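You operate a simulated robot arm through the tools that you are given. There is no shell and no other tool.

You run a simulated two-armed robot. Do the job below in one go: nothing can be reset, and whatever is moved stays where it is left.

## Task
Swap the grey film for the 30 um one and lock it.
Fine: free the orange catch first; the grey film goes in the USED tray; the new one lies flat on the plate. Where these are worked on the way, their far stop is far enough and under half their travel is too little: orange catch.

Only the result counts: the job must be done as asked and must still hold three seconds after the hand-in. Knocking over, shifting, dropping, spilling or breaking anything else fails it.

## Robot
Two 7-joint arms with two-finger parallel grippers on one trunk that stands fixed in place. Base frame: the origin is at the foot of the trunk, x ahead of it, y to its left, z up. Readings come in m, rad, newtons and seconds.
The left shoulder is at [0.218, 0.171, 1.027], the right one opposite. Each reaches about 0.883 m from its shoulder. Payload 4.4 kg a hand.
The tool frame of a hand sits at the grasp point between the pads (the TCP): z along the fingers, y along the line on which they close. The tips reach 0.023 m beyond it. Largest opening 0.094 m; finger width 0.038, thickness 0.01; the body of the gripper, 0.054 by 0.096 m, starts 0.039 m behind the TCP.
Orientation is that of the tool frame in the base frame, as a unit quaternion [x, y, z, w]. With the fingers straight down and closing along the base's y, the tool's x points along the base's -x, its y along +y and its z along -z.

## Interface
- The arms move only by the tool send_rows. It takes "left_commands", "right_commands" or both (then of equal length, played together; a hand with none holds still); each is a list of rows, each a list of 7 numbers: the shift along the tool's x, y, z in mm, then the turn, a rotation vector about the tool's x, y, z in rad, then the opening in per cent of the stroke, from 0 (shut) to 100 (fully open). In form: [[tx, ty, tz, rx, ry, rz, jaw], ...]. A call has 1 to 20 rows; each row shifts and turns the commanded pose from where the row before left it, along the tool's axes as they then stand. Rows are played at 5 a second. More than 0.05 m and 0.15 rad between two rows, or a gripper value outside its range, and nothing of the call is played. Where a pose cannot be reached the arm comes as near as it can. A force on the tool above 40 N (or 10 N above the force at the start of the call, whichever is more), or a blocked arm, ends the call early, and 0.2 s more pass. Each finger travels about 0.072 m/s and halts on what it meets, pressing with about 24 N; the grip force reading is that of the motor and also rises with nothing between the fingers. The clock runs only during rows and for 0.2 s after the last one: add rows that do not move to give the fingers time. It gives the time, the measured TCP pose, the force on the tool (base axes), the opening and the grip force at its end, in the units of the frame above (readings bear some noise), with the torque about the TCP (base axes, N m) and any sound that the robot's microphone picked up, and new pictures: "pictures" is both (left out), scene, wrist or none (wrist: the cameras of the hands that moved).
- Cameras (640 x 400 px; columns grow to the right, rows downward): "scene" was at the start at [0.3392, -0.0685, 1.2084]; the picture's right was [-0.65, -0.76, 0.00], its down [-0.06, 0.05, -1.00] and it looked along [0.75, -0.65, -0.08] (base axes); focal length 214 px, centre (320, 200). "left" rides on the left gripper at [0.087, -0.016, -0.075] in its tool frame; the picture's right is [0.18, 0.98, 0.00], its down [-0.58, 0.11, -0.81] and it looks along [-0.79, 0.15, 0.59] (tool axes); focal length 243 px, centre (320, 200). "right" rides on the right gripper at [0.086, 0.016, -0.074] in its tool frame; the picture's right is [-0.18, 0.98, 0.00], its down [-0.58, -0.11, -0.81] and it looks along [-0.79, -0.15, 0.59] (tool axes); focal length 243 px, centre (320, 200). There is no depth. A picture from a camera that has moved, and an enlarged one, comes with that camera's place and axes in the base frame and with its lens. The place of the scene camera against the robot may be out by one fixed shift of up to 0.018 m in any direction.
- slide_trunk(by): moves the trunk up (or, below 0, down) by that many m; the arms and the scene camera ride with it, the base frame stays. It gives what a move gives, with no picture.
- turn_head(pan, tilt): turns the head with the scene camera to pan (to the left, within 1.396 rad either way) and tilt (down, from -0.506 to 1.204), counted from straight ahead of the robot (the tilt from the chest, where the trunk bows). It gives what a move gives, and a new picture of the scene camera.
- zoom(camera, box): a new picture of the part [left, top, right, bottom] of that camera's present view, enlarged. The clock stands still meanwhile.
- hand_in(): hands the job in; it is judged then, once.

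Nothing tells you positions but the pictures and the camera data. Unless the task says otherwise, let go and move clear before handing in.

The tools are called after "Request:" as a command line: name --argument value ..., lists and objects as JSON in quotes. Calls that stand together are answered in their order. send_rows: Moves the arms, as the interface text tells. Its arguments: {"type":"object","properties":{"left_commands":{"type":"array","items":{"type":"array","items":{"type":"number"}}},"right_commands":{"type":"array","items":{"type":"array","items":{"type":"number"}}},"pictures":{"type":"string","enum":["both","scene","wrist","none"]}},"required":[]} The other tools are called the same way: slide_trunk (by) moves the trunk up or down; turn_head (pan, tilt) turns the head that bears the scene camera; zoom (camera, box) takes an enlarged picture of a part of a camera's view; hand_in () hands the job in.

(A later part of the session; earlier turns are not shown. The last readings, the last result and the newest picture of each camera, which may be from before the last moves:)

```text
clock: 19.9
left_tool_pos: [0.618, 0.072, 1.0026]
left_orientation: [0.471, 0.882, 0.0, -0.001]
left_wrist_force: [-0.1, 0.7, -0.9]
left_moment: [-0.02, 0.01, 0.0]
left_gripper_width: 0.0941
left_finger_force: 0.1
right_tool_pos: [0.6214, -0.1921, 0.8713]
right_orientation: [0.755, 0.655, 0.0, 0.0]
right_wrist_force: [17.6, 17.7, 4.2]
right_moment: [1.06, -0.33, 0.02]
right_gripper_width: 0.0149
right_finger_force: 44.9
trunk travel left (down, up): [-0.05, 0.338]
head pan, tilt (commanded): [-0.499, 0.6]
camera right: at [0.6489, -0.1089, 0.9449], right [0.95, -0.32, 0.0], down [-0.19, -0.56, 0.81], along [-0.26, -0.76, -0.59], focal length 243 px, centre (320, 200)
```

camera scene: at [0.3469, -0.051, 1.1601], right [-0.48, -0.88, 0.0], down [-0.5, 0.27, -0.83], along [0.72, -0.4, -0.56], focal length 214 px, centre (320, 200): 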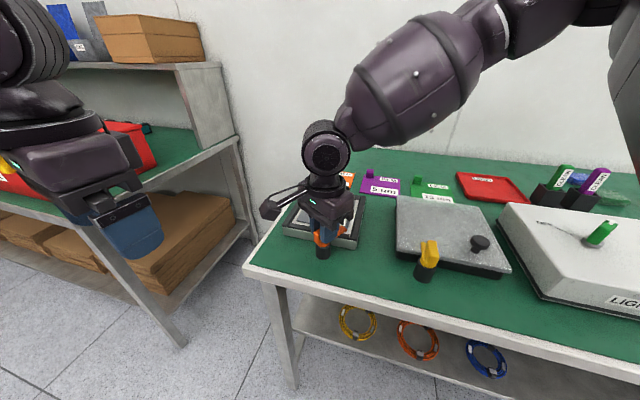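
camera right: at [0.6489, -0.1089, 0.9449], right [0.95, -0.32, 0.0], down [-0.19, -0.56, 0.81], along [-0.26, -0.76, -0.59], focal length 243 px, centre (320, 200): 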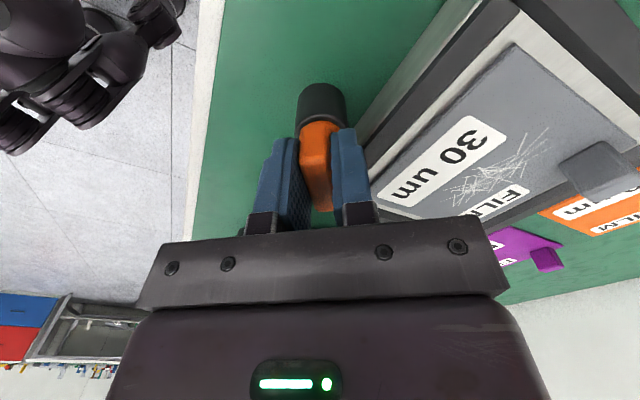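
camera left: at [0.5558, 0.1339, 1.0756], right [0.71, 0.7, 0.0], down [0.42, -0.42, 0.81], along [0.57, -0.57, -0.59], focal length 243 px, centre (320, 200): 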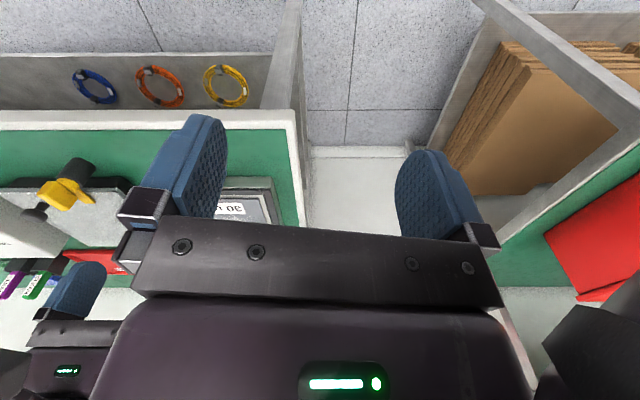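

Turned about 0.93 rad so far with no resisting moment. I'll relieve the side load slightly and carry on toward the far stop.

Request:
send_rows --right_commands '[[1.5, 1.0, 0, 0, 0, 0, 0], [0, 0, 0, 0, 0, 0.08, 0], [0, 0, 0, 0, 0, 0.08, 0], [0, 0, 0, 0, 0, 0.08, 0], [0, 0, 0, 0, 0, 0.08, 0], [0, 0, 0, 0, 0, 0, 0]]' --pictures "both"

```text
clock: 20.9
left_tool_pos: [0.6191, 0.0712, 0.9994]
left_orientation: [0.471, 0.882, -0.002, -0.002]
left_wrist_force: [0.5, 0.2, 0.3]
left_moment: [0.01, -0.03, -0.01]
left_gripper_width: 0.0939
left_finger_force: 0.1
right_tool_pos: [0.6231, -0.1951, 0.872]
right_orientation: [0.822, 0.57, -0.002, -0.008]
right_wrist_force: [2.2, 19.2, -15.9]
right_moment: [0.95, -1.45, 0.0]
right_gripper_width: 0.0151
right_finger_force: 45.0
right hand out of reach, approached as far as the arm can: row 4, 5
trunk travel left (down, up): [-0.05, 0.338]
head pan, tilt (commanded): [-0.499, 0.6]
stopped in row 5 (right hand): the force on the tool passed its limit at 52 N (the readings are from after the stop); the commanded pose is now the measured one
camera scene: at [0.3491, -0.0502, 1.1589], right [-0.48, -0.88, 0.0], down [-0.5, 0.27, -0.82], along [0.72, -0.4, -0.57], focal length 214 px, centre (320, 200)
camera right: at [0.6677, -0.1198, 0.9456], right [0.86, -0.52, -0.02], down [-0.29, -0.51, 0.81], along [-0.43, -0.68, -0.59], focal length 243 px, centre (320, 200)
```

scene: 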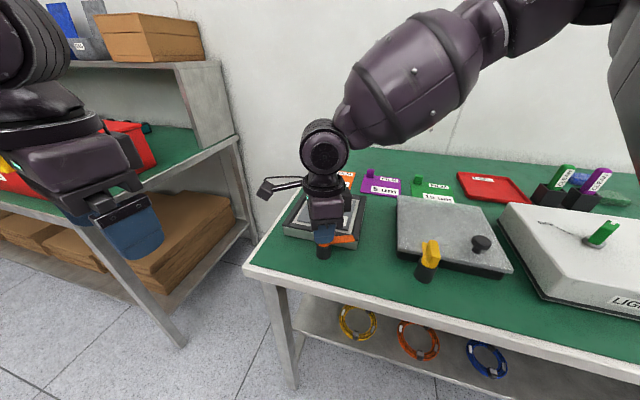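
right: 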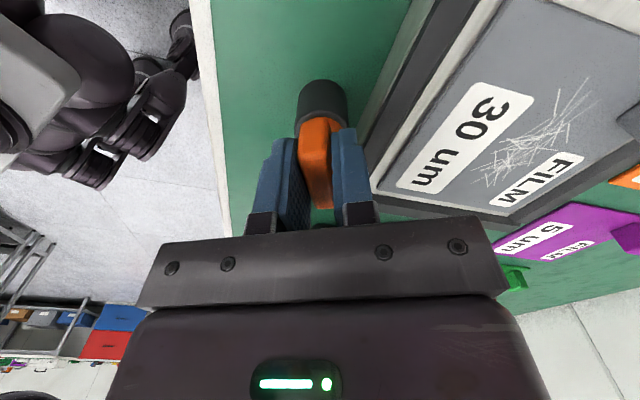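

The wrist has reached its limit after 1.15 rad of turn, so the tongue is nearly parallel to the plate's front edge but perhaps not at the stop. I'll let go, rise, swing the hand half a turn and re-grip to finish the travel.

Request:
send_rows --right_commands '[[0, 0, 0, 0, 0, 0, 60], [0, 0, 0, 0, 0, 0, 60], [0, 0, -20, -0.0154, -0.0058, 0, 60], [0, 0, -20, 0, 0, 0, 60], [0, 0, -20, 0, 0, 0, 60], [0, 0, 0, 0, 0, -0.14, 60], [0, 0, 0, 0, 0, -0.14, 60], [0, 0, 0, 0, 0, -0.14, 60], [0, 0, 0, 0, 0, -0.14, 60], [0, 0, 0, 0, 0, -0.14, 60], [0, 0, 0, 0, 0, -0.14, 60], [0, 0, 0, 0, 0, -0.14, 60], [0, 0, 0, 0, 0, -0.14, 60], [0, 0, 0, 0, 0, 0, 60]]' --pictures "both"

Request:
zoom --camera "right" --box '[240, 0, 480, 240]'

Request:
zoom --camera "scene" --box '[270, 190, 380, 270]'

```text
clock: 23.9
left_tool_pos: [0.6176, 0.0696, 1.003]
left_orientation: [0.47, 0.883, 0.0, 0.0]
left_wrist_force: [0.3, -0.1, 1.0]
left_moment: [-0.02, 0.01, -0.03]
left_gripper_width: 0.094
left_finger_force: 0.1
right_tool_pos: [0.6191, -0.1965, 0.9324]
right_orientation: [0.393, 0.919, -0.002, 0.001]
right_wrist_force: [0.3, 0.6, 0.2]
right_moment: [0.0, 0.0, 0.01]
right_gripper_width: 0.0563
right_finger_force: 0.1
trunk travel left (down, up): [-0.05, 0.338]
head pan, tilt (commanded): [-0.499, 0.6]
camera scene: at [0.3474, -0.0509, 1.1601], right [-0.48, -0.88, 0.0], down [-0.5, 0.27, -0.83], along [0.72, -0.4, -0.56], focal length 214 px, centre (320, 200)
camera right: at [0.5725, -0.1224, 1.0069], right [0.84, 0.54, 0.0], down [0.32, -0.49, 0.81], along [0.44, -0.68, -0.59], focal length 243 px, centre (320, 200)
```

scene: 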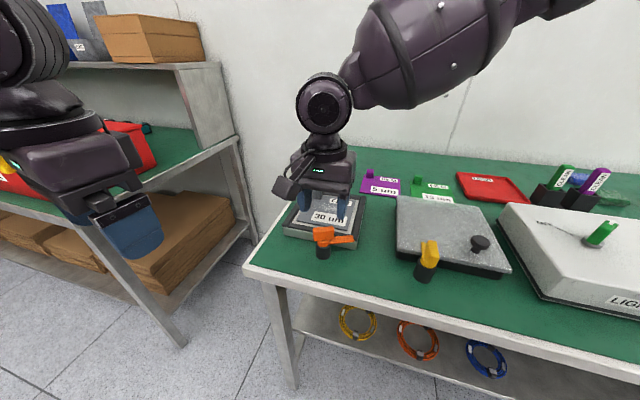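
right: 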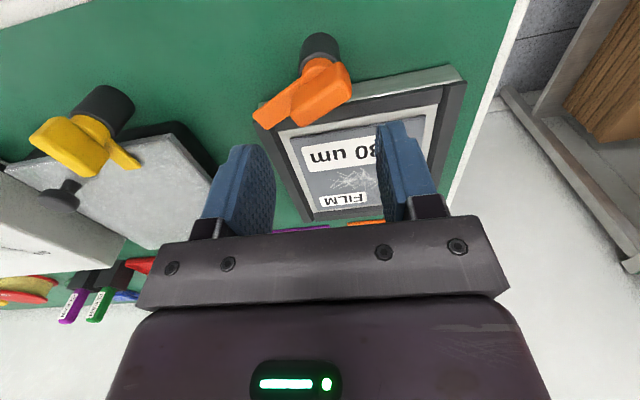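

```text
1.67 times, centred on (360, 120) of right
camera zoom: at [0.5725, -0.1224, 1.0069], right [0.84, 0.54, 0.0], down [0.32, -0.49, 0.81], along [0.44, -0.68, -0.59], focal length 404 px, centre (253, 333)
```

zoom: 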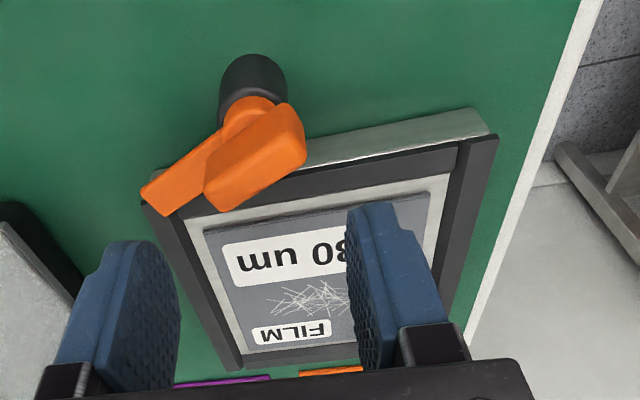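

```text
5.00 times, centred on (325, 230) of scene
camera zoom: at [0.3474, -0.0509, 1.1601], right [-0.48, -0.88, 0.0], down [-0.5, 0.27, -0.83], along [0.72, -0.4, -0.56], focal length 1072 px, centre (295, 50)
```

zoom: 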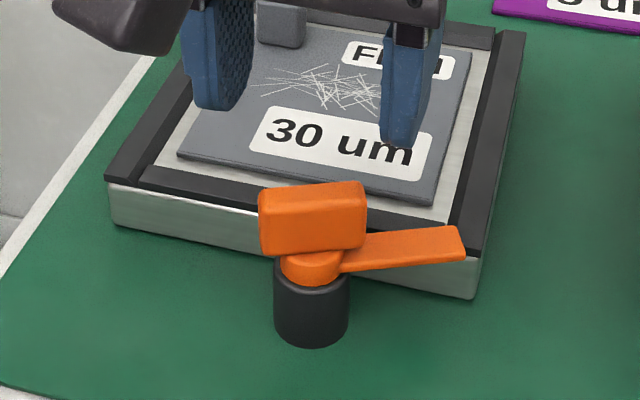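

The catch now lies far around (about 1.15 rad), tongue off the film. I'll swing the hand round to grip the fin from the opposite yaw and push it on to its far stop.

Request:
send_rows --right_commands '[[0, 2, 0, 0, 0, -0.144, 60], [0, 0, 0, 0, 0, -0.144, 60], [0, 0, 0, 0, 0, -0.144, 60], [0, 0, 0, 0, 0, -0.144, 60], [0, 0, 0, 0, 0, -0.144, 60], [0, 0, 0, 0, 0, -0.144, 60], [0, 0, 0, 0, 0, -0.144, 60], [0, 0, 0, 0, 0, -0.144, 60], [0, 0, 0, 0, 0, -0.144, 60], [0, 0, 0, 0, 0, -0.144, 60], [0, 0, 0, 0, 0, -0.144, 60], [0, 0, 0, 0, 0, -0.144, 60], [0, 0, 0, 0, 0, -0.144, 60], [0, 0, 0, 0, 0, -0.144, 60], [0, 0, 0, 0, 0, 0, 60]]' --pictures "both"

Request:
zoom --camera "right" --box '[240, 0, 480, 240]'

```text
clock: 27.1
left_tool_pos: [0.6178, 0.0711, 1.0021]
left_orientation: [0.47, 0.883, -0.001, 0.0]
left_wrist_force: [0.6, -0.4, 0.0]
left_moment: [-0.01, 0.02, -0.01]
left_gripper_width: 0.0941
left_finger_force: 0.1
right_tool_pos: [0.6227, -0.1961, 0.9318]
right_orientation: [-0.567, 0.824, -0.002, -0.003]
right_wrist_force: [-0.4, -0.5, -0.2]
right_moment: [0.0, -0.01, 0.0]
right_gripper_width: 0.0564
right_finger_force: 0.1
trunk travel left (down, up): [-0.05, 0.338]
head pan, tilt (commanded): [-0.499, 0.6]
camera scene: at [0.3474, -0.0509, 1.1601], right [-0.48, -0.88, 0.0], down [-0.5, 0.27, -0.83], along [0.72, -0.4, -0.56], focal length 214 px, centre (320, 200)
camera right: at [0.5764, -0.27, 1.0076], right [-0.85, 0.52, 0.0], down [0.31, 0.51, 0.8], along [0.42, 0.68, -0.6], focal length 243 px, centre (320, 200)
```

scene: 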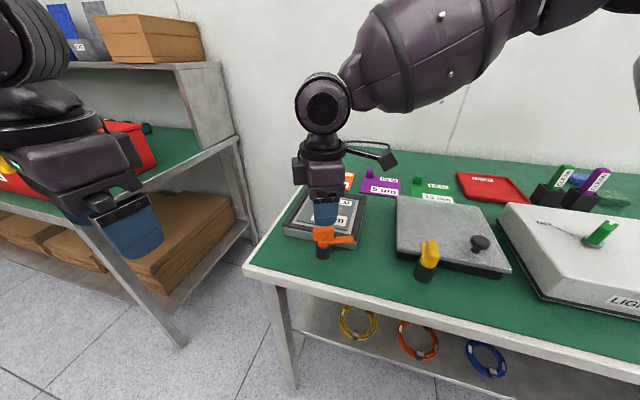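
right: 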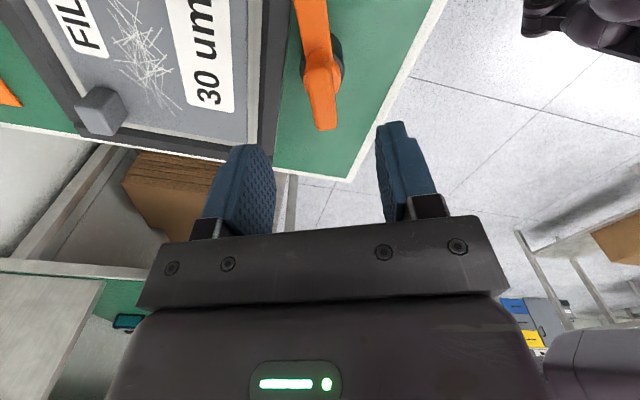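

```text
1.67 times, centred on (360, 120) of right
camera zoom: at [0.5764, -0.27, 1.0076], right [-0.85, 0.52, 0.0], down [0.31, 0.51, 0.8], along [0.42, 0.68, -0.6], focal length 404 px, centre (253, 333)
```

zoom: 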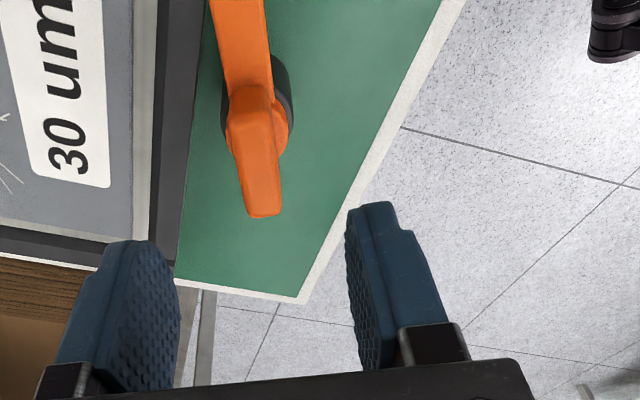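

The flipped yaw is reachable and lined up with the fin. I'll lower over it and grip.

Request:
send_rows --right_commands '[[0, 1.8, 20, 0, 0, 0, 60], [0, 0, 20, 0, 0, 0, 60], [0, 0, 21, 0, 0, 0, 60], [0, 0, 0, 0, 0, 0, 60], [0, 0, 0, 0, 0, 0, 10], [0, 0, 0, 0, 0, 0, 0], [0, 0, 0, 0, 0, 0, 0], [0, 0, 0, 0, 0, 0, 0]]' --pictures "wrist"

```text
clock: 28.9
left_tool_pos: [0.6185, 0.0706, 1.0008]
left_orientation: [0.471, 0.882, 0.0, 0.0]
left_wrist_force: [-0.3, -0.1, -0.4]
left_moment: [0.03, 0.0, 0.02]
left_gripper_width: 0.094
left_finger_force: 0.0
right_tool_pos: [0.6214, -0.1965, 0.8723]
right_orientation: [-0.567, 0.824, -0.002, -0.002]
right_wrist_force: [10.0, -3.5, 2.3]
right_moment: [-0.19, 0.16, 0.01]
right_gripper_width: 0.0151
right_finger_force: 44.9
trunk travel left (down, up): [-0.05, 0.338]
head pan, tilt (commanded): [-0.499, 0.6]
camera right: at [0.5741, -0.2705, 0.9483], right [-0.85, 0.52, 0.0], down [0.31, 0.51, 0.8], along [0.42, 0.68, -0.59], focal length 243 px, centre (320, 200)
```

right: 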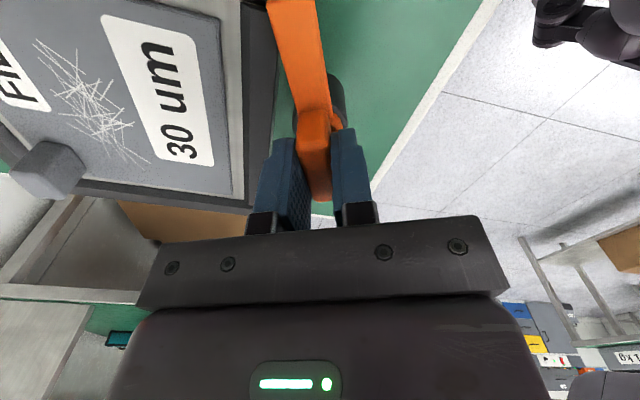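

Good grip again (15.1 mm) with low side load. Now I'll turn further clockwise toward the far stop and watch the moment.

Request:
send_rows --right_commands '[[0, -0.8, 0, 0, 0, 0.07, 0], [0, 0, 0, 0, 0, 0.07, 0], [0, 0, 0, 0, 0, 0.07, 0], [0, 0, 0, 0, 0, 0.07, 0], [0, 0, 0, 0, 0, 0, 0]]' --pictures "wrist"

```text
clock: 30.1
left_tool_pos: [0.6168, 0.0688, 1.0031]
left_orientation: [0.471, 0.882, 0.001, 0.0]
left_wrist_force: [0.4, 0.6, -0.7]
left_moment: [0.0, -0.04, -0.04]
left_gripper_width: 0.0939
left_finger_force: 0.0
right_tool_pos: [0.6206, -0.1955, 0.8728]
right_orientation: [-0.447, 0.894, -0.003, -0.001]
right_wrist_force: [3.6, -13.9, 16.2]
right_moment: [-1.07, 0.74, 1.89]
right_gripper_width: 0.0149
right_finger_force: 44.8
trunk travel left (down, up): [-0.05, 0.338]
head pan, tilt (commanded): [-0.499, 0.6]
camera right: at [0.5555, -0.255, 0.9482], right [-0.68, 0.74, 0.0], down [0.44, 0.4, 0.8], along [0.6, 0.54, -0.59], focal length 243 px, centre (320, 200)
```

right: 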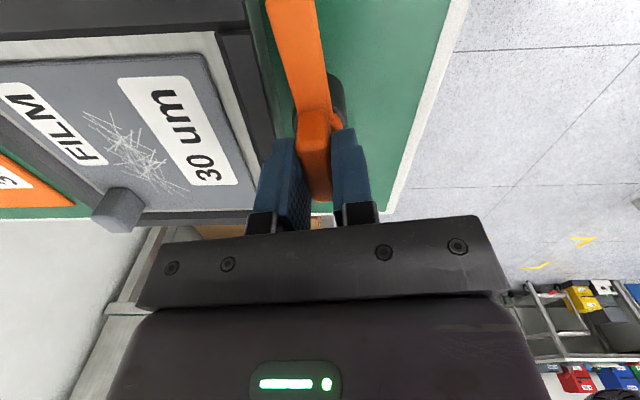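

A moment of 1.9 Nm has built up, which suggests the far stop; I'll nudge a little more to confirm.

Request:
send_rows --right_commands '[[0, 0, 0, 0, 0, 0.05, 0], [0, 0, 0, 0, 0, 0.04, 0], [0, 0, 0, 0, 0, 0, 0]]' --pictures "wrist"

```text
clock: 30.9
left_tool_pos: [0.6164, 0.0699, 1.0038]
left_orientation: [0.47, 0.883, 0.001, 0.0]
left_wrist_force: [0.0, 0.0, -0.8]
left_moment: [0.02, -0.02, 0.0]
left_gripper_width: 0.094
left_finger_force: 0.1
right_tool_pos: [0.6221, -0.1945, 0.8728]
right_orientation: [-0.405, 0.914, -0.002, -0.001]
right_wrist_force: [4.2, -15.7, 20.6]
right_moment: [-0.54, 0.69, 1.93]
right_gripper_width: 0.0184
right_finger_force: 45.2
trunk travel left (down, up): [-0.05, 0.338]
head pan, tilt (commanded): [-0.499, 0.6]
camera right: at [0.5507, -0.2483, 0.948], right [-0.6, 0.8, 0.0], down [0.47, 0.36, 0.81], along [0.64, 0.49, -0.59], focal length 243 px, centre (320, 200)
```

right: 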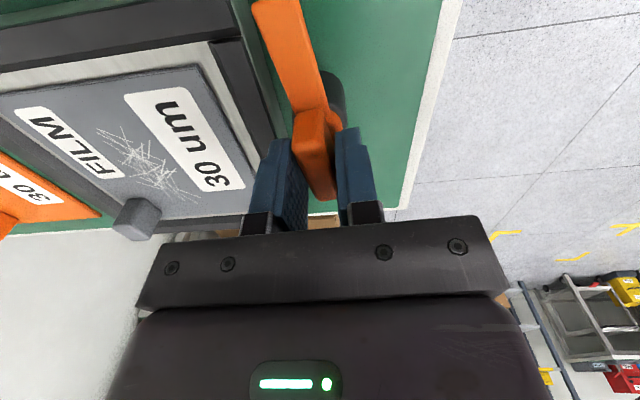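

The jaws were pried to 18 mm, so the far stop is confirmed (about 1.43 rad total). Now I'll release, rise, and swing back to look at the grey film's tab.

Request:
send_rows --right_commands '[[0, 0, 0, 0, 0, -0.09, 0], [0, 0, 0, 0, 0, 0, 60], [0, 0, 0, 0, 0, 0, 60], [0, 0, -25, 0, 0, 0, 60], [0, 0, -25, 0, 0, 0, 60], [0, 0, -25, 0, 0, 0, 60], [0, 0, -25, 0, 0, 0, 60], [0, 0, 0, 0, 0, 0.14, 60], [0, 0, 0, 0, 0, 0.14, 60], [0, 0, 0, 0, 0, 0.14, 60], [0, 0, 0, 0, 0, 0.14, 60], [0, 0, 0, 0, 0, 0.14, 60], [0, 0, 0, 0, 0, 0.14, 60], [0, 0, 0, 0, 0, 0.14, 60], [0, 0, 0, 0, 0, 0.14, 60], [0, 0, 0, 0, 0, 0.14, 60], [0, 0, 0, 0, 0, 0.14, 60], [0, 0, 0, 0, 0, 0.14, 60], [0, 0, 0, 0, 0, 0.08, 60], [0, 0, 0, 0, 0, 0, 60]]' --pictures "both"

Request:
zoom --camera "right" --box '[220, 0, 480, 240]'

Request:
zoom --camera "scene" --box '[270, 170, 380, 270]'

```text
clock: 35.1
left_tool_pos: [0.6172, 0.0709, 1.0017]
left_orientation: [0.47, 0.883, 0.0, 0.0]
left_wrist_force: [-0.1, -0.6, 0.0]
left_moment: [-0.03, 0.02, -0.01]
left_gripper_width: 0.0939
left_finger_force: 0.0
right_tool_pos: [0.6229, -0.1937, 0.9715]
right_orientation: [0.341, 0.94, -0.002, 0.0]
right_wrist_force: [0.3, 0.2, -0.3]
right_moment: [-0.03, 0.01, 0.01]
right_gripper_width: 0.0567
right_finger_force: 0.1
trunk travel left (down, up): [-0.05, 0.338]
head pan, tilt (commanded): [-0.499, 0.6]
camera scene: at [0.3474, -0.0509, 1.1601], right [-0.48, -0.88, 0.0], down [-0.5, 0.27, -0.83], along [0.72, -0.4, -0.56], focal length 214 px, centre (320, 200)
camera right: at [0.565, -0.1262, 1.0462], right [0.77, 0.64, 0.0], down [0.38, -0.45, 0.81], along [0.51, -0.63, -0.59], focal length 243 px, centre (320, 200)
```

scene: 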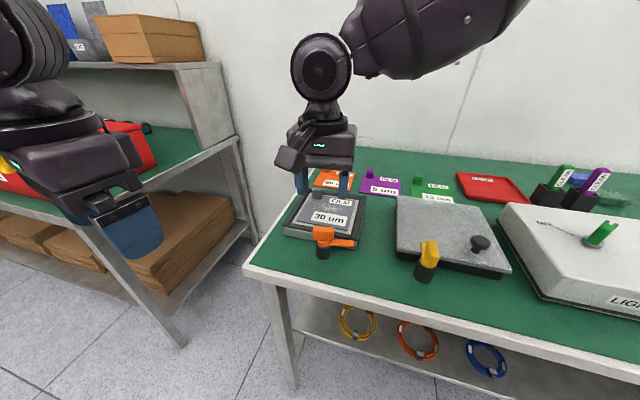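
right: 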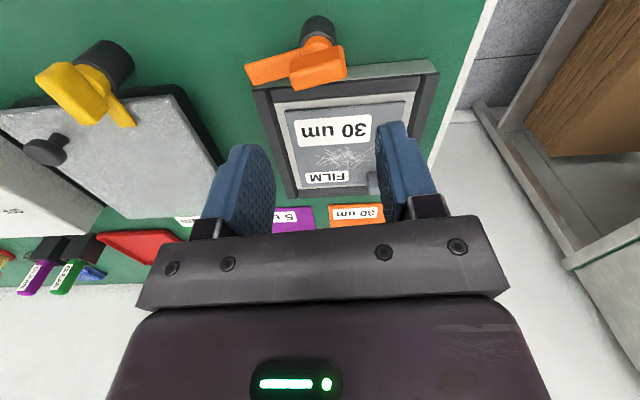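

```text
1.67 times, centred on (350, 120) of right
camera zoom: at [0.565, -0.1262, 1.0462], right [0.77, 0.64, 0.0], down [0.38, -0.45, 0.81], along [0.51, -0.63, -0.59], focal length 404 px, centre (270, 333)
```

zoom: 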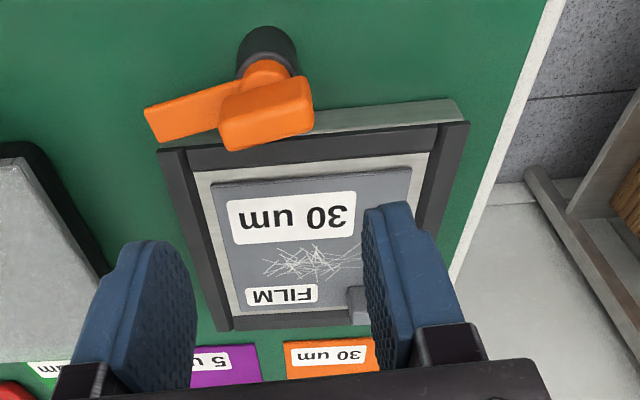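

```text
4.00 times, centred on (325, 220) of scene
camera zoom: at [0.3474, -0.0509, 1.1601], right [-0.48, -0.88, 0.0], down [-0.5, 0.27, -0.83], along [0.72, -0.4, -0.56], focal length 858 px, centre (300, 120)
```

zoom: 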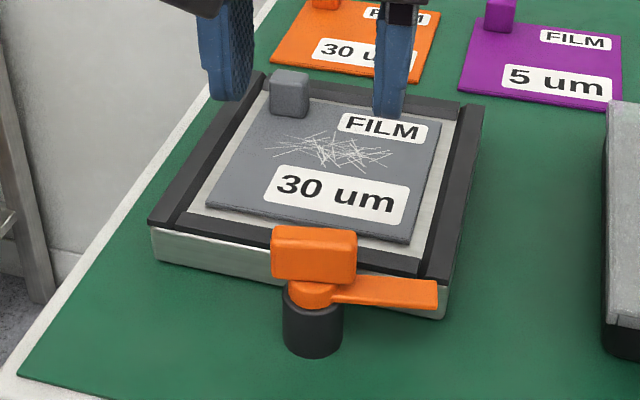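

The catch is at its far stop, clear of the film. Now I'll hover over the film's back-left corner to see the tab closely.

Request:
send_rows --right_commands '[[-33.3, 9.6, 5, 0, 0, 0, 60], [-33.3, 9.6, 5, 0, 0, 0, 60], [-33.3, 9.6, 5, 0, 0, 0, 60], [-33.3, 9.6, 5, 0, 0, 0, 60], [0, 0, 0, 0, 0, 0.088, 60], [0, 0, 0, 0, 0, 0, 60]]' --pictures "both"

Request:
zoom --camera "right" --box '[240, 30, 420, 230]'

Request:
zoom --camera "scene" --box '[270, 150, 380, 250]'

```text
clock: 36.5
left_tool_pos: [0.6178, 0.072, 1.0016]
left_orientation: [0.471, 0.882, 0.0, 0.0]
left_wrist_force: [0.1, 0.0, -0.4]
left_moment: [-0.01, -0.01, 0.03]
left_gripper_width: 0.0942
left_finger_force: 0.0
right_tool_pos: [0.7487, -0.2499, 0.9517]
right_orientation: [0.381, 0.924, -0.004, 0.0]
right_wrist_force: [0.1, -0.2, 0.0]
right_moment: [0.0, 0.01, 0.0]
right_gripper_width: 0.0563
right_finger_force: 0.0
trunk travel left (down, up): [-0.05, 0.338]
head pan, tilt (commanded): [-0.499, 0.6]
camera scene: at [0.3477, -0.0508, 1.1599], right [-0.48, -0.88, 0.0], down [-0.5, 0.27, -0.82], along [0.72, -0.4, -0.57], focal length 214 px, centre (320, 200)
camera right: at [0.6983, -0.1774, 1.0261], right [0.82, 0.57, 0.0], down [0.34, -0.48, 0.81], along [0.46, -0.67, -0.59], focal length 243 px, centre (320, 200)
```

scene: 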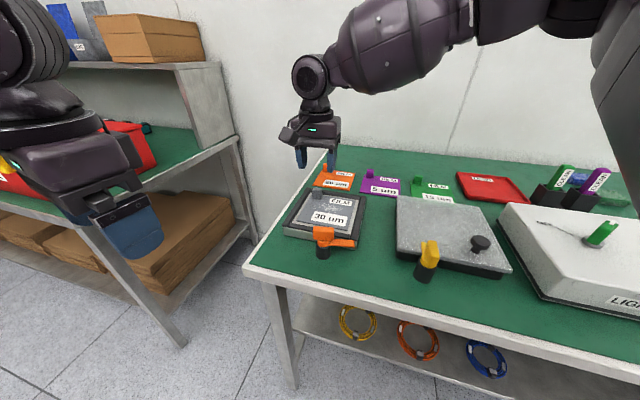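
right: 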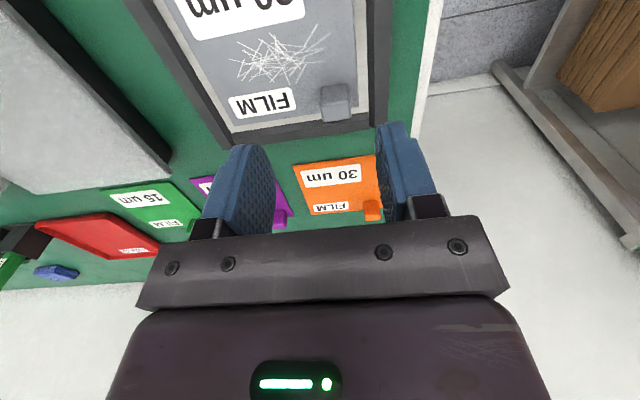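

```text
2.00 times, centred on (330, 130) of right
camera zoom: at [0.6983, -0.1774, 1.0261], right [0.82, 0.57, 0.0], down [0.34, -0.48, 0.81], along [0.46, -0.67, -0.59], focal length 485 px, centre (300, 340)
```

zoom: 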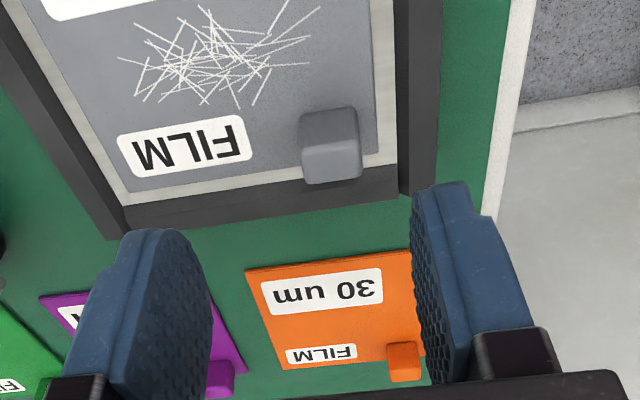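

```text
4.00 times, centred on (325, 200) of scene
camera zoom: at [0.3477, -0.0508, 1.1599], right [-0.48, -0.88, 0.0], down [-0.5, 0.27, -0.82], along [0.72, -0.4, -0.57], focal length 858 px, centre (300, 200)
```

zoom: 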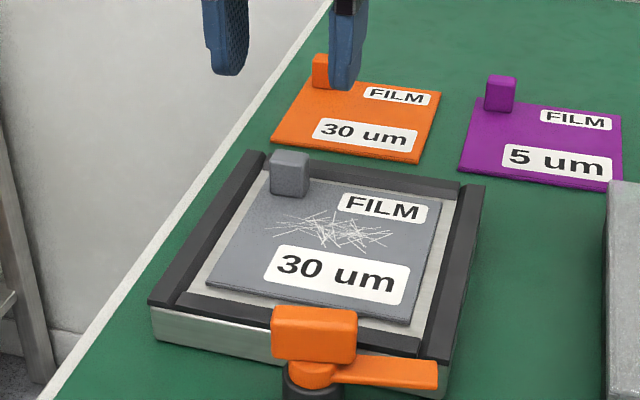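

The grey tab is visible: about 25 mm wide, top near z 0.848, centre near (0.777, -0.270). I'll enlarge it to refine before gripping.

Request:
zoom --camera "right" --box '[290, 60, 390, 140]'

Request:
zoom --camera "right" --box '[120, 0, 420, 160]'

Request:
zoom --camera "left" --box '[200, 170, 300, 230]'

```text
5.00 times, centred on (340, 100) of right
camera zoom: at [0.6983, -0.1774, 1.0261], right [0.82, 0.57, 0.0], down [0.34, -0.48, 0.81], along [0.46, -0.67, -0.59], focal length 1213 px, centre (220, 700)
```

zoom: 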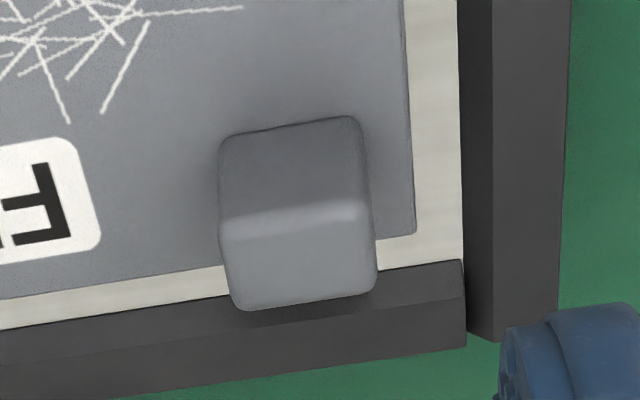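

```text
2.13 times, centred on (270, 80) of right
camera zoom: at [0.6983, -0.1774, 1.0261], right [0.82, 0.57, 0.0], down [0.34, -0.48, 0.81], along [0.46, -0.67, -0.59], focal length 518 px, centre (427, 456)
```

zoom: 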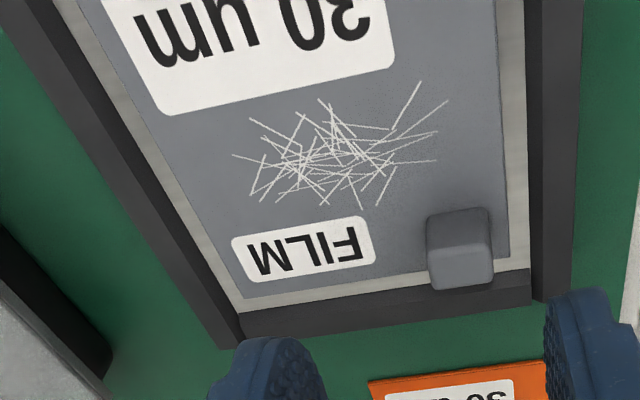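

```text
6.40 times, centred on (250, 200) of left
camera zoom: at [0.5562, 0.1341, 1.0754], right [0.71, 0.7, 0.0], down [0.42, -0.42, 0.81], along [0.57, -0.57, -0.59], focal length 1553 px, centre (768, 200)
```

zoom: 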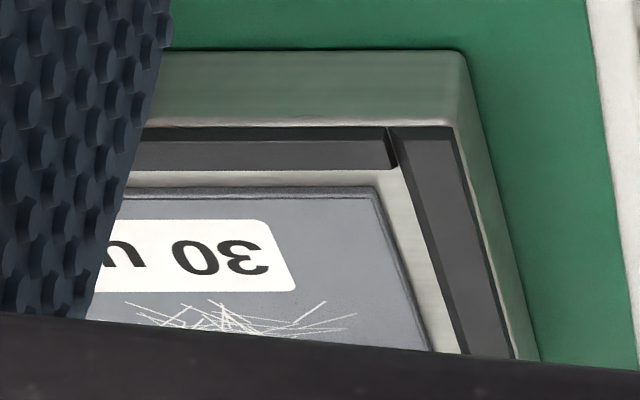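

Refined tab: centre about (0.777, -0.269), 23 mm wide, 18 mm deep, top z about 0.847; film sits with 4–8 mm gaps to the rails. I'll move over it with a partly closed hand and check from just above.

Request:
send_rows --right_commands '[[-33.5, 6.8, 0, -0.006, 0.002, 0, 48], [0, 0, 25, 0, 0, 0, 48], [0, 0, 25, 0, 0, 0, 48], [0, 0, 20, 0, 0, 0, 48], [0, 0, 0, 0, 0, 0, 48]]' --pictures "both"

Request:
zoom --camera "right" --box '[230, 80, 410, 240]'

Request:
zoom --camera "scene" --box '[270, 160, 380, 250]'

```text
clock: 37.7
left_tool_pos: [0.6186, 0.0697, 1.0037]
left_orientation: [0.47, 0.883, 0.0, 0.0]
left_wrist_force: [-0.6, 0.2, -0.2]
left_moment: [0.0, 0.0, -0.01]
left_gripper_width: 0.094
left_finger_force: 0.0
right_tool_pos: [0.7766, -0.27, 0.882]
right_orientation: [0.382, 0.924, 0.0, 0.002]
right_wrist_force: [0.2, -0.3, 0.5]
right_moment: [0.01, -0.01, 0.03]
right_gripper_width: 0.045
right_finger_force: 0.0
trunk travel left (down, up): [-0.05, 0.338]
head pan, tilt (commanded): [-0.499, 0.6]
camera scene: at [0.3472, -0.0508, 1.1603], right [-0.48, -0.88, 0.0], down [-0.5, 0.27, -0.83], along [0.72, -0.4, -0.56], focal length 214 px, centre (320, 200)
camera right: at [0.7254, -0.1975, 0.9564], right [0.82, 0.57, 0.0], down [0.33, -0.49, 0.81], along [0.46, -0.66, -0.59], focal length 243 px, centre (320, 200)
```

scene: 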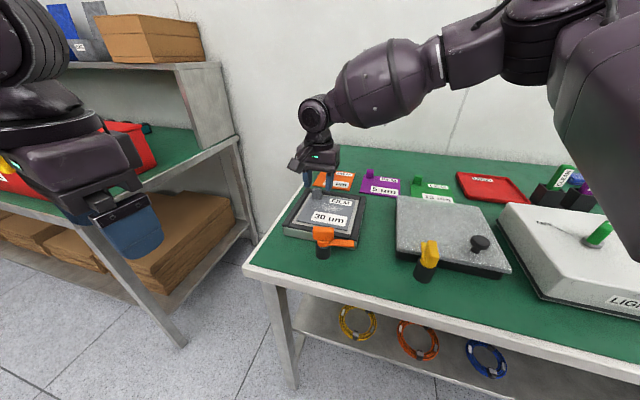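
right: 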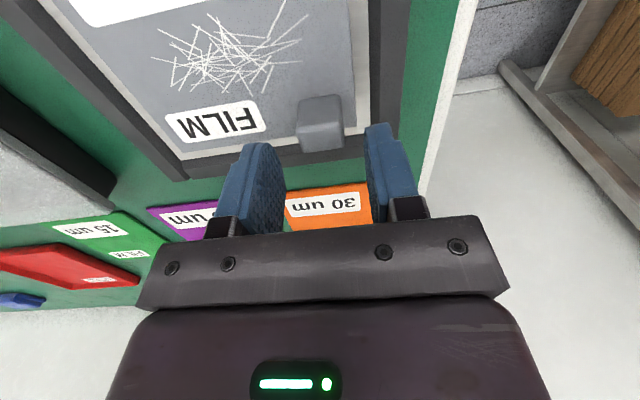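

```text
2.50 times, centred on (320, 160) of right
camera zoom: at [0.7254, -0.1975, 0.9564], right [0.82, 0.57, 0.0], down [0.33, -0.49, 0.81], along [0.46, -0.66, -0.59], focal length 606 px, centre (320, 300)
```

zoom: 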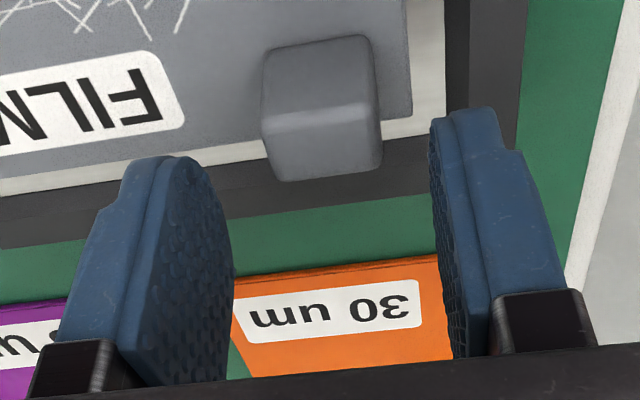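

```text
4.44 times, centred on (325, 205) of scene
camera zoom: at [0.3472, -0.0508, 1.1603], right [-0.48, -0.88, 0.0], down [-0.5, 0.27, -0.83], along [0.72, -0.4, -0.56], focal length 953 px, centre (298, 178)
```

zoom: 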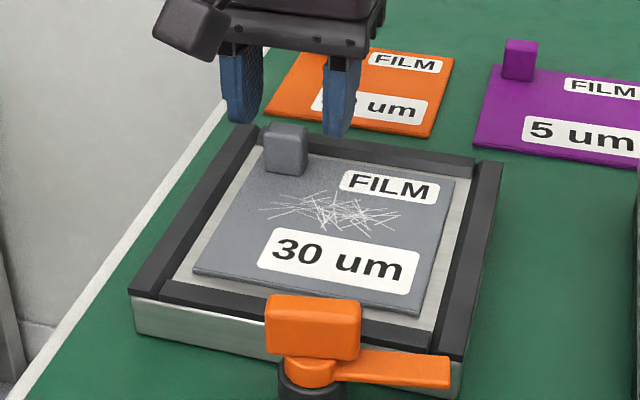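

The tab is centred between the fingers. I'll lower 28 mm and close on it.

Request:
send_rows --right_commands '[[0, 0, 14, 0, 0, 0, 48], [0, 0, 14, 0, 0, 0, 48], [0, 0, 0, 0, 0, 0, 48], [0, 0, 0, 0, 0, 0, 15], [0, 0, 0, 0, 0, 0, 0], [0, 0, 0, 0, 0, 0, 0], [0, 0, 0, 0, 0, 0, 0]]' --pictures "both"

Request:
zoom --camera "right" --box '[230, 80, 410, 240]'

Request:
zoom --camera "scene" --box '[270, 160, 380, 250]'

```text
clock: 39.3
left_tool_pos: [0.6169, 0.0714, 1.0036]
left_orientation: [0.47, 0.883, -0.001, 0.001]
left_wrist_force: [-0.6, -0.8, -0.2]
left_moment: [-0.01, 0.01, 0.01]
left_gripper_width: 0.094
left_finger_force: 0.1
right_tool_pos: [0.7764, -0.2695, 0.8539]
right_orientation: [0.382, 0.924, 0.001, 0.003]
right_wrist_force: [3.0, 2.4, 14.5]
right_moment: [0.07, 0.18, -0.07]
right_gripper_width: 0.0235
right_finger_force: 24.5
trunk travel left (down, up): [-0.05, 0.338]
head pan, tilt (commanded): [-0.499, 0.6]
camera scene: at [0.3465, -0.0504, 1.1606], right [-0.48, -0.88, 0.0], down [-0.5, 0.27, -0.83], along [0.72, -0.4, -0.56], focal length 214 px, centre (320, 200)
camera right: at [0.7257, -0.1977, 0.929], right [0.82, 0.57, 0.0], down [0.33, -0.49, 0.81], along [0.46, -0.66, -0.59], focal length 243 px, centre (320, 200)
```

scene: 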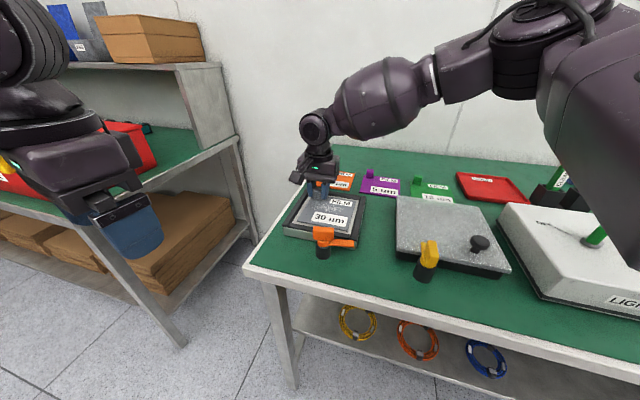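
right: 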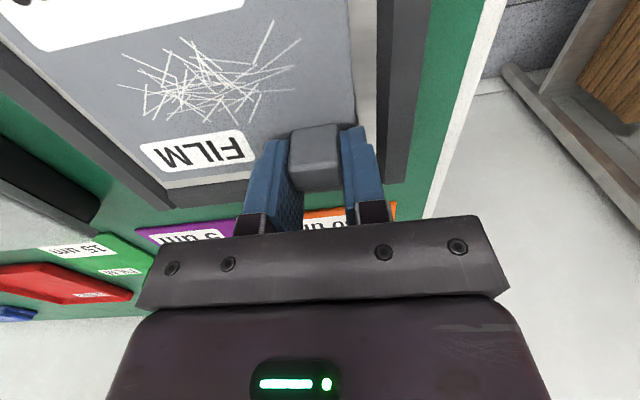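

```text
2.50 times, centred on (320, 160) of right
camera zoom: at [0.7257, -0.1977, 0.929], right [0.82, 0.57, 0.0], down [0.33, -0.49, 0.81], along [0.46, -0.66, -0.59], focal length 606 px, centre (320, 300)
```

zoom: 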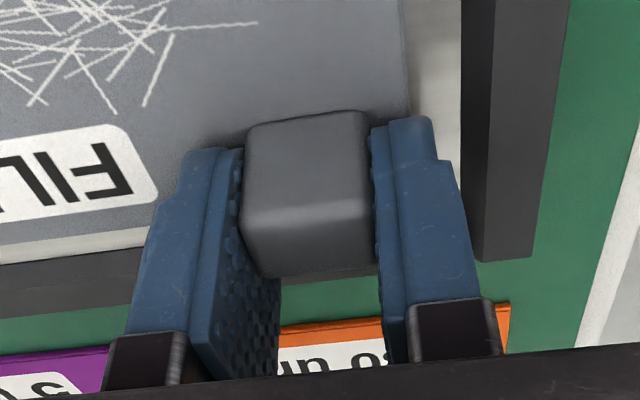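

```text
4.44 times, centred on (325, 205) of scene
camera zoom: at [0.3465, -0.0504, 1.1606], right [-0.48, -0.88, 0.0], down [-0.5, 0.27, -0.83], along [0.72, -0.4, -0.56], focal length 953 px, centre (298, 178)
```

zoom: 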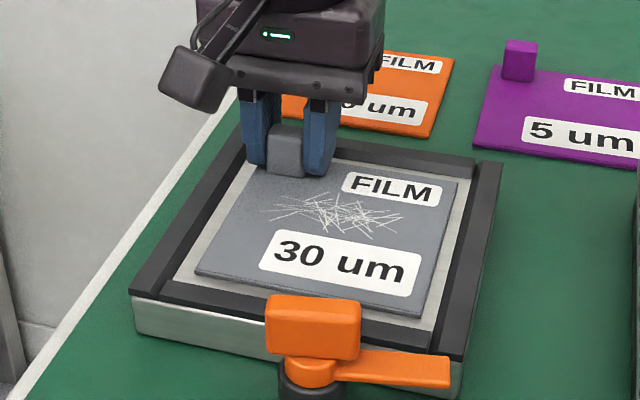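

The tab is gripped (23.5 mm), tips lightly touching the film. I'll lift it a little and check that the film comes up level.

Request:
send_rows --right_commands '[[0, 0, -3, 0, 0, 0, 0], [0, 0, -5, 0, 0, 0, 0], [0, 0, -10, 0, 0, 0, 0], [0, 0, -20, 0, 0, 0, 0], [0, 0, 0, 0, 0, 0, 0]]' --pictures "both"

Request:
zoom --camera "scene" --box '[260, 150, 390, 250]'

```text
clock: 40.5
left_tool_pos: [0.6175, 0.0709, 1.0019]
left_orientation: [0.47, 0.882, -0.001, -0.001]
left_wrist_force: [-0.5, 0.2, -0.2]
left_moment: [0.01, -0.04, 0.04]
left_gripper_width: 0.0941
left_finger_force: 0.0
right_tool_pos: [0.7782, -0.2713, 0.8906]
right_orientation: [0.382, 0.924, 0.0, 0.001]
right_wrist_force: [-0.3, 0.8, -0.6]
right_moment: [-0.01, -0.04, -0.01]
right_gripper_width: 0.0231
right_finger_force: 24.1
trunk travel left (down, up): [-0.05, 0.338]
head pan, tilt (commanded): [-0.499, 0.6]
camera scene: at [0.3478, -0.0509, 1.1598], right [-0.48, -0.88, 0.0], down [-0.5, 0.27, -0.82], along [0.72, -0.4, -0.57], focal length 214 px, centre (320, 200)
camera right: at [0.7266, -0.1981, 0.9661], right [0.82, 0.57, 0.0], down [0.33, -0.49, 0.81], along [0.46, -0.66, -0.59], focal length 243 px, centre (320, 200)
```

scene: 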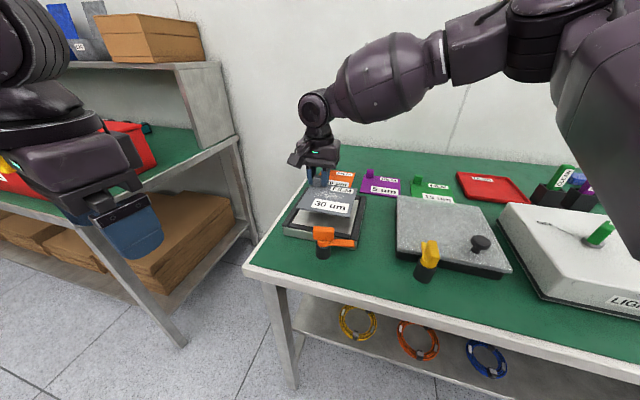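
right: 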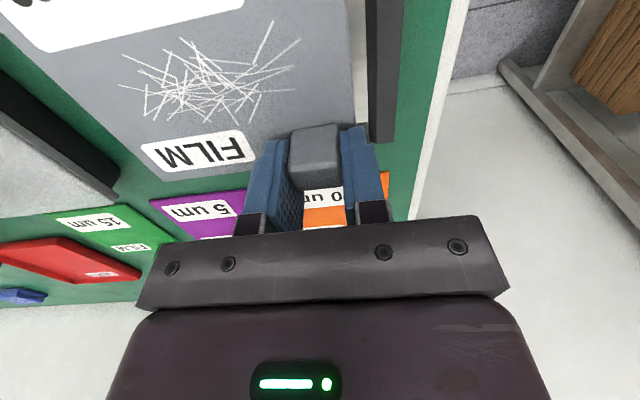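

```text
4.00 times, centred on (325, 200) of scene
camera zoom: at [0.3478, -0.0509, 1.1598], right [-0.48, -0.88, 0.0], down [-0.5, 0.27, -0.82], along [0.72, -0.4, -0.57], focal length 858 px, centre (300, 200)
```

zoom: 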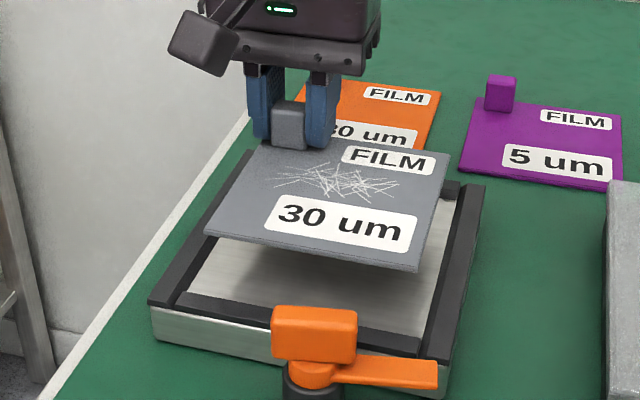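

The film is up and level in the grip. I'll raise it well clear and carry it across to hover over the USED tray, turning the head to follow.

Request:
send_rows --right_commands '[[0, 0, -25, 0, 0, 0, 0], [0, 0, -25, 0, 0, 0, 0], [0, 0, -25, 0, 0, 0, 0], [0, 0, -25, 0, 0, 0, 0], [-20.8, -32.7, 0, 0, 0, 0, 0], [-20.8, -32.7, 0, 0, 0, 0, 0], [-20.8, -32.7, 0, 0, 0, 0, 0], [-20.8, -32.7, 0, 0, 0, 0, 0], [-20.8, -32.7, 0, 0, 0, 0, 0], [-20.8, -32.7, 0, 0, 0, 0, 0], [-20.8, -32.7, 0, 0, 0, 0, 0]]' --pictures "none"

Request:
turn_head --pan -1.15 --tilt 0.5

```text
clock: 42.9
left_tool_pos: [0.6165, 0.0708, 1.0013]
left_orientation: [0.47, 0.882, 0.0, -0.001]
left_wrist_force: [-0.4, 0.7, -0.7]
left_moment: [-0.01, -0.02, -0.05]
left_gripper_width: 0.0939
left_finger_force: 0.0
right_tool_pos: [0.7188, -0.5344, 0.9912]
right_orientation: [0.381, 0.925, 0.001, 0.001]
right_wrist_force: [1.3, 0.4, 0.1]
right_moment: [-0.01, -0.04, -0.01]
right_gripper_width: 0.0228
right_finger_force: 23.8
trunk travel left (down, up): [-0.05, 0.338]
head pan, tilt (commanded): [-0.499, 0.6]
```

```text
clock: 43.9
left_tool_pos: [0.6181, 0.0705, 1.001]
left_orientation: [0.47, 0.883, -0.001, 0.0]
left_wrist_force: [-0.6, 0.3, -0.5]
left_moment: [0.01, -0.01, -0.03]
left_gripper_width: 0.0939
left_finger_force: 0.0
right_tool_pos: [0.7189, -0.5344, 0.9915]
right_orientation: [0.382, 0.924, 0.0, 0.002]
right_wrist_force: [0.3, 0.3, -0.5]
right_moment: [0.0, -0.01, -0.01]
right_gripper_width: 0.023
right_finger_force: 23.9
trunk travel left (down, up): [-0.05, 0.338]
head pan, tilt (commanded): [-1.15, 0.499]
camera scene: at [0.3071, -0.0916, 1.1691], right [-0.91, -0.41, 0.0], down [-0.2, 0.44, -0.88], along [0.36, -0.8, -0.48], focal length 214 px, centre (320, 200)
```

scene: 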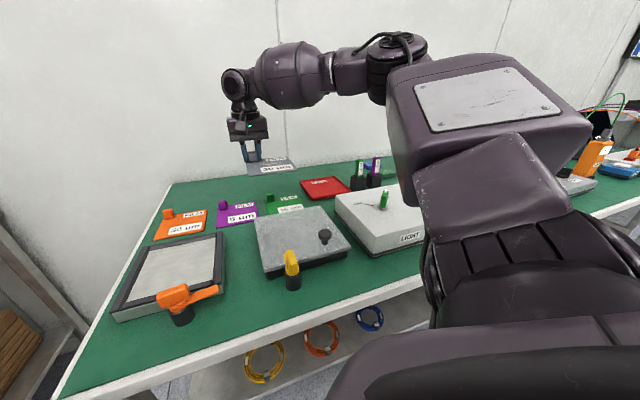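

The film is carried safely above the bench and the tray is in view. I'll continue to above the tray.

Request:
send_rows --right_commands '[[-20.8, -32.7, 0, 0, 0, 0, 0], [-20.8, -32.7, 0, 0, 0, 0, 0], [-20.8, -32.7, 0, 0, 0, 0, 0], [-20.8, -32.7, 0, 0, 0, 0, 0], [-20.8, -32.7, 0, 0, 0, 0, 0], [-20.8, -32.7, 0, 0, 0, 0, 0], [-20.8, -32.7, 0, 0, 0, 0, 0], [0, 0, 0, 0, 0, 0, 0]]' --pictures "both"

Request:
zoom --camera "scene" --box '[240, 120, 420, 240]'

```text
clock: 45.7
left_tool_pos: [0.6194, 0.0693, 1.0]
left_orientation: [0.47, 0.882, 0.0, -0.001]
left_wrist_force: [0.1, 0.8, -0.3]
left_moment: [0.0, 0.04, 0.01]
left_gripper_width: 0.094
left_finger_force: 0.1
right_tool_pos: [0.6616, -0.7993, 0.988]
right_orientation: [0.38, 0.925, 0.002, -0.001]
right_wrist_force: [0.8, 0.5, 0.0]
right_moment: [0.02, -0.01, 0.01]
right_gripper_width: 0.0231
right_finger_force: 23.8
trunk travel left (down, up): [-0.05, 0.338]
head pan, tilt (commanded): [-1.15, 0.499]
camera scene: at [0.3088, -0.0928, 1.1681], right [-0.91, -0.41, 0.0], down [-0.2, 0.44, -0.88], along [0.36, -0.8, -0.48], focal length 214 px, centre (320, 200)
camera right: at [0.6107, -0.727, 1.0624], right [0.82, 0.57, 0.0], down [0.34, -0.49, 0.81], along [0.46, -0.66, -0.59], focal length 243 px, centre (320, 200)
```

scene: 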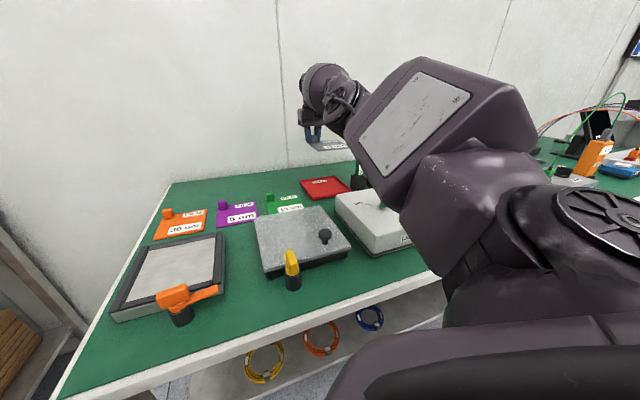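
right: 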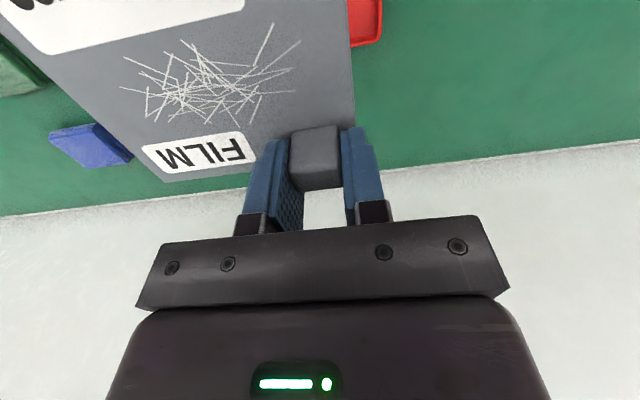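

```text
3.33 times, centred on (330, 180) of scene
camera zoom: at [0.3088, -0.0928, 1.1681], right [-0.91, -0.41, 0.0], down [-0.2, 0.44, -0.88], along [0.36, -0.8, -0.48], focal length 715 px, centre (287, 267)
```

zoom: 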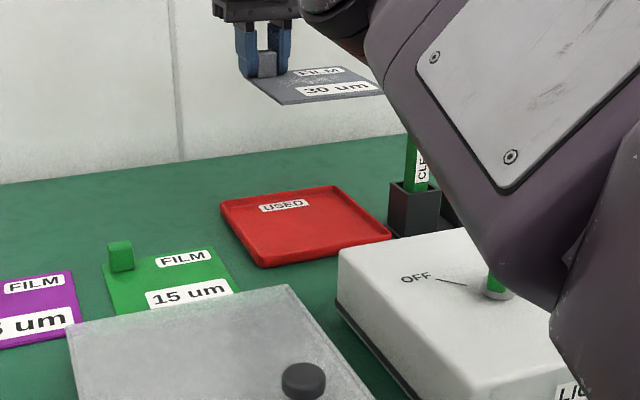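

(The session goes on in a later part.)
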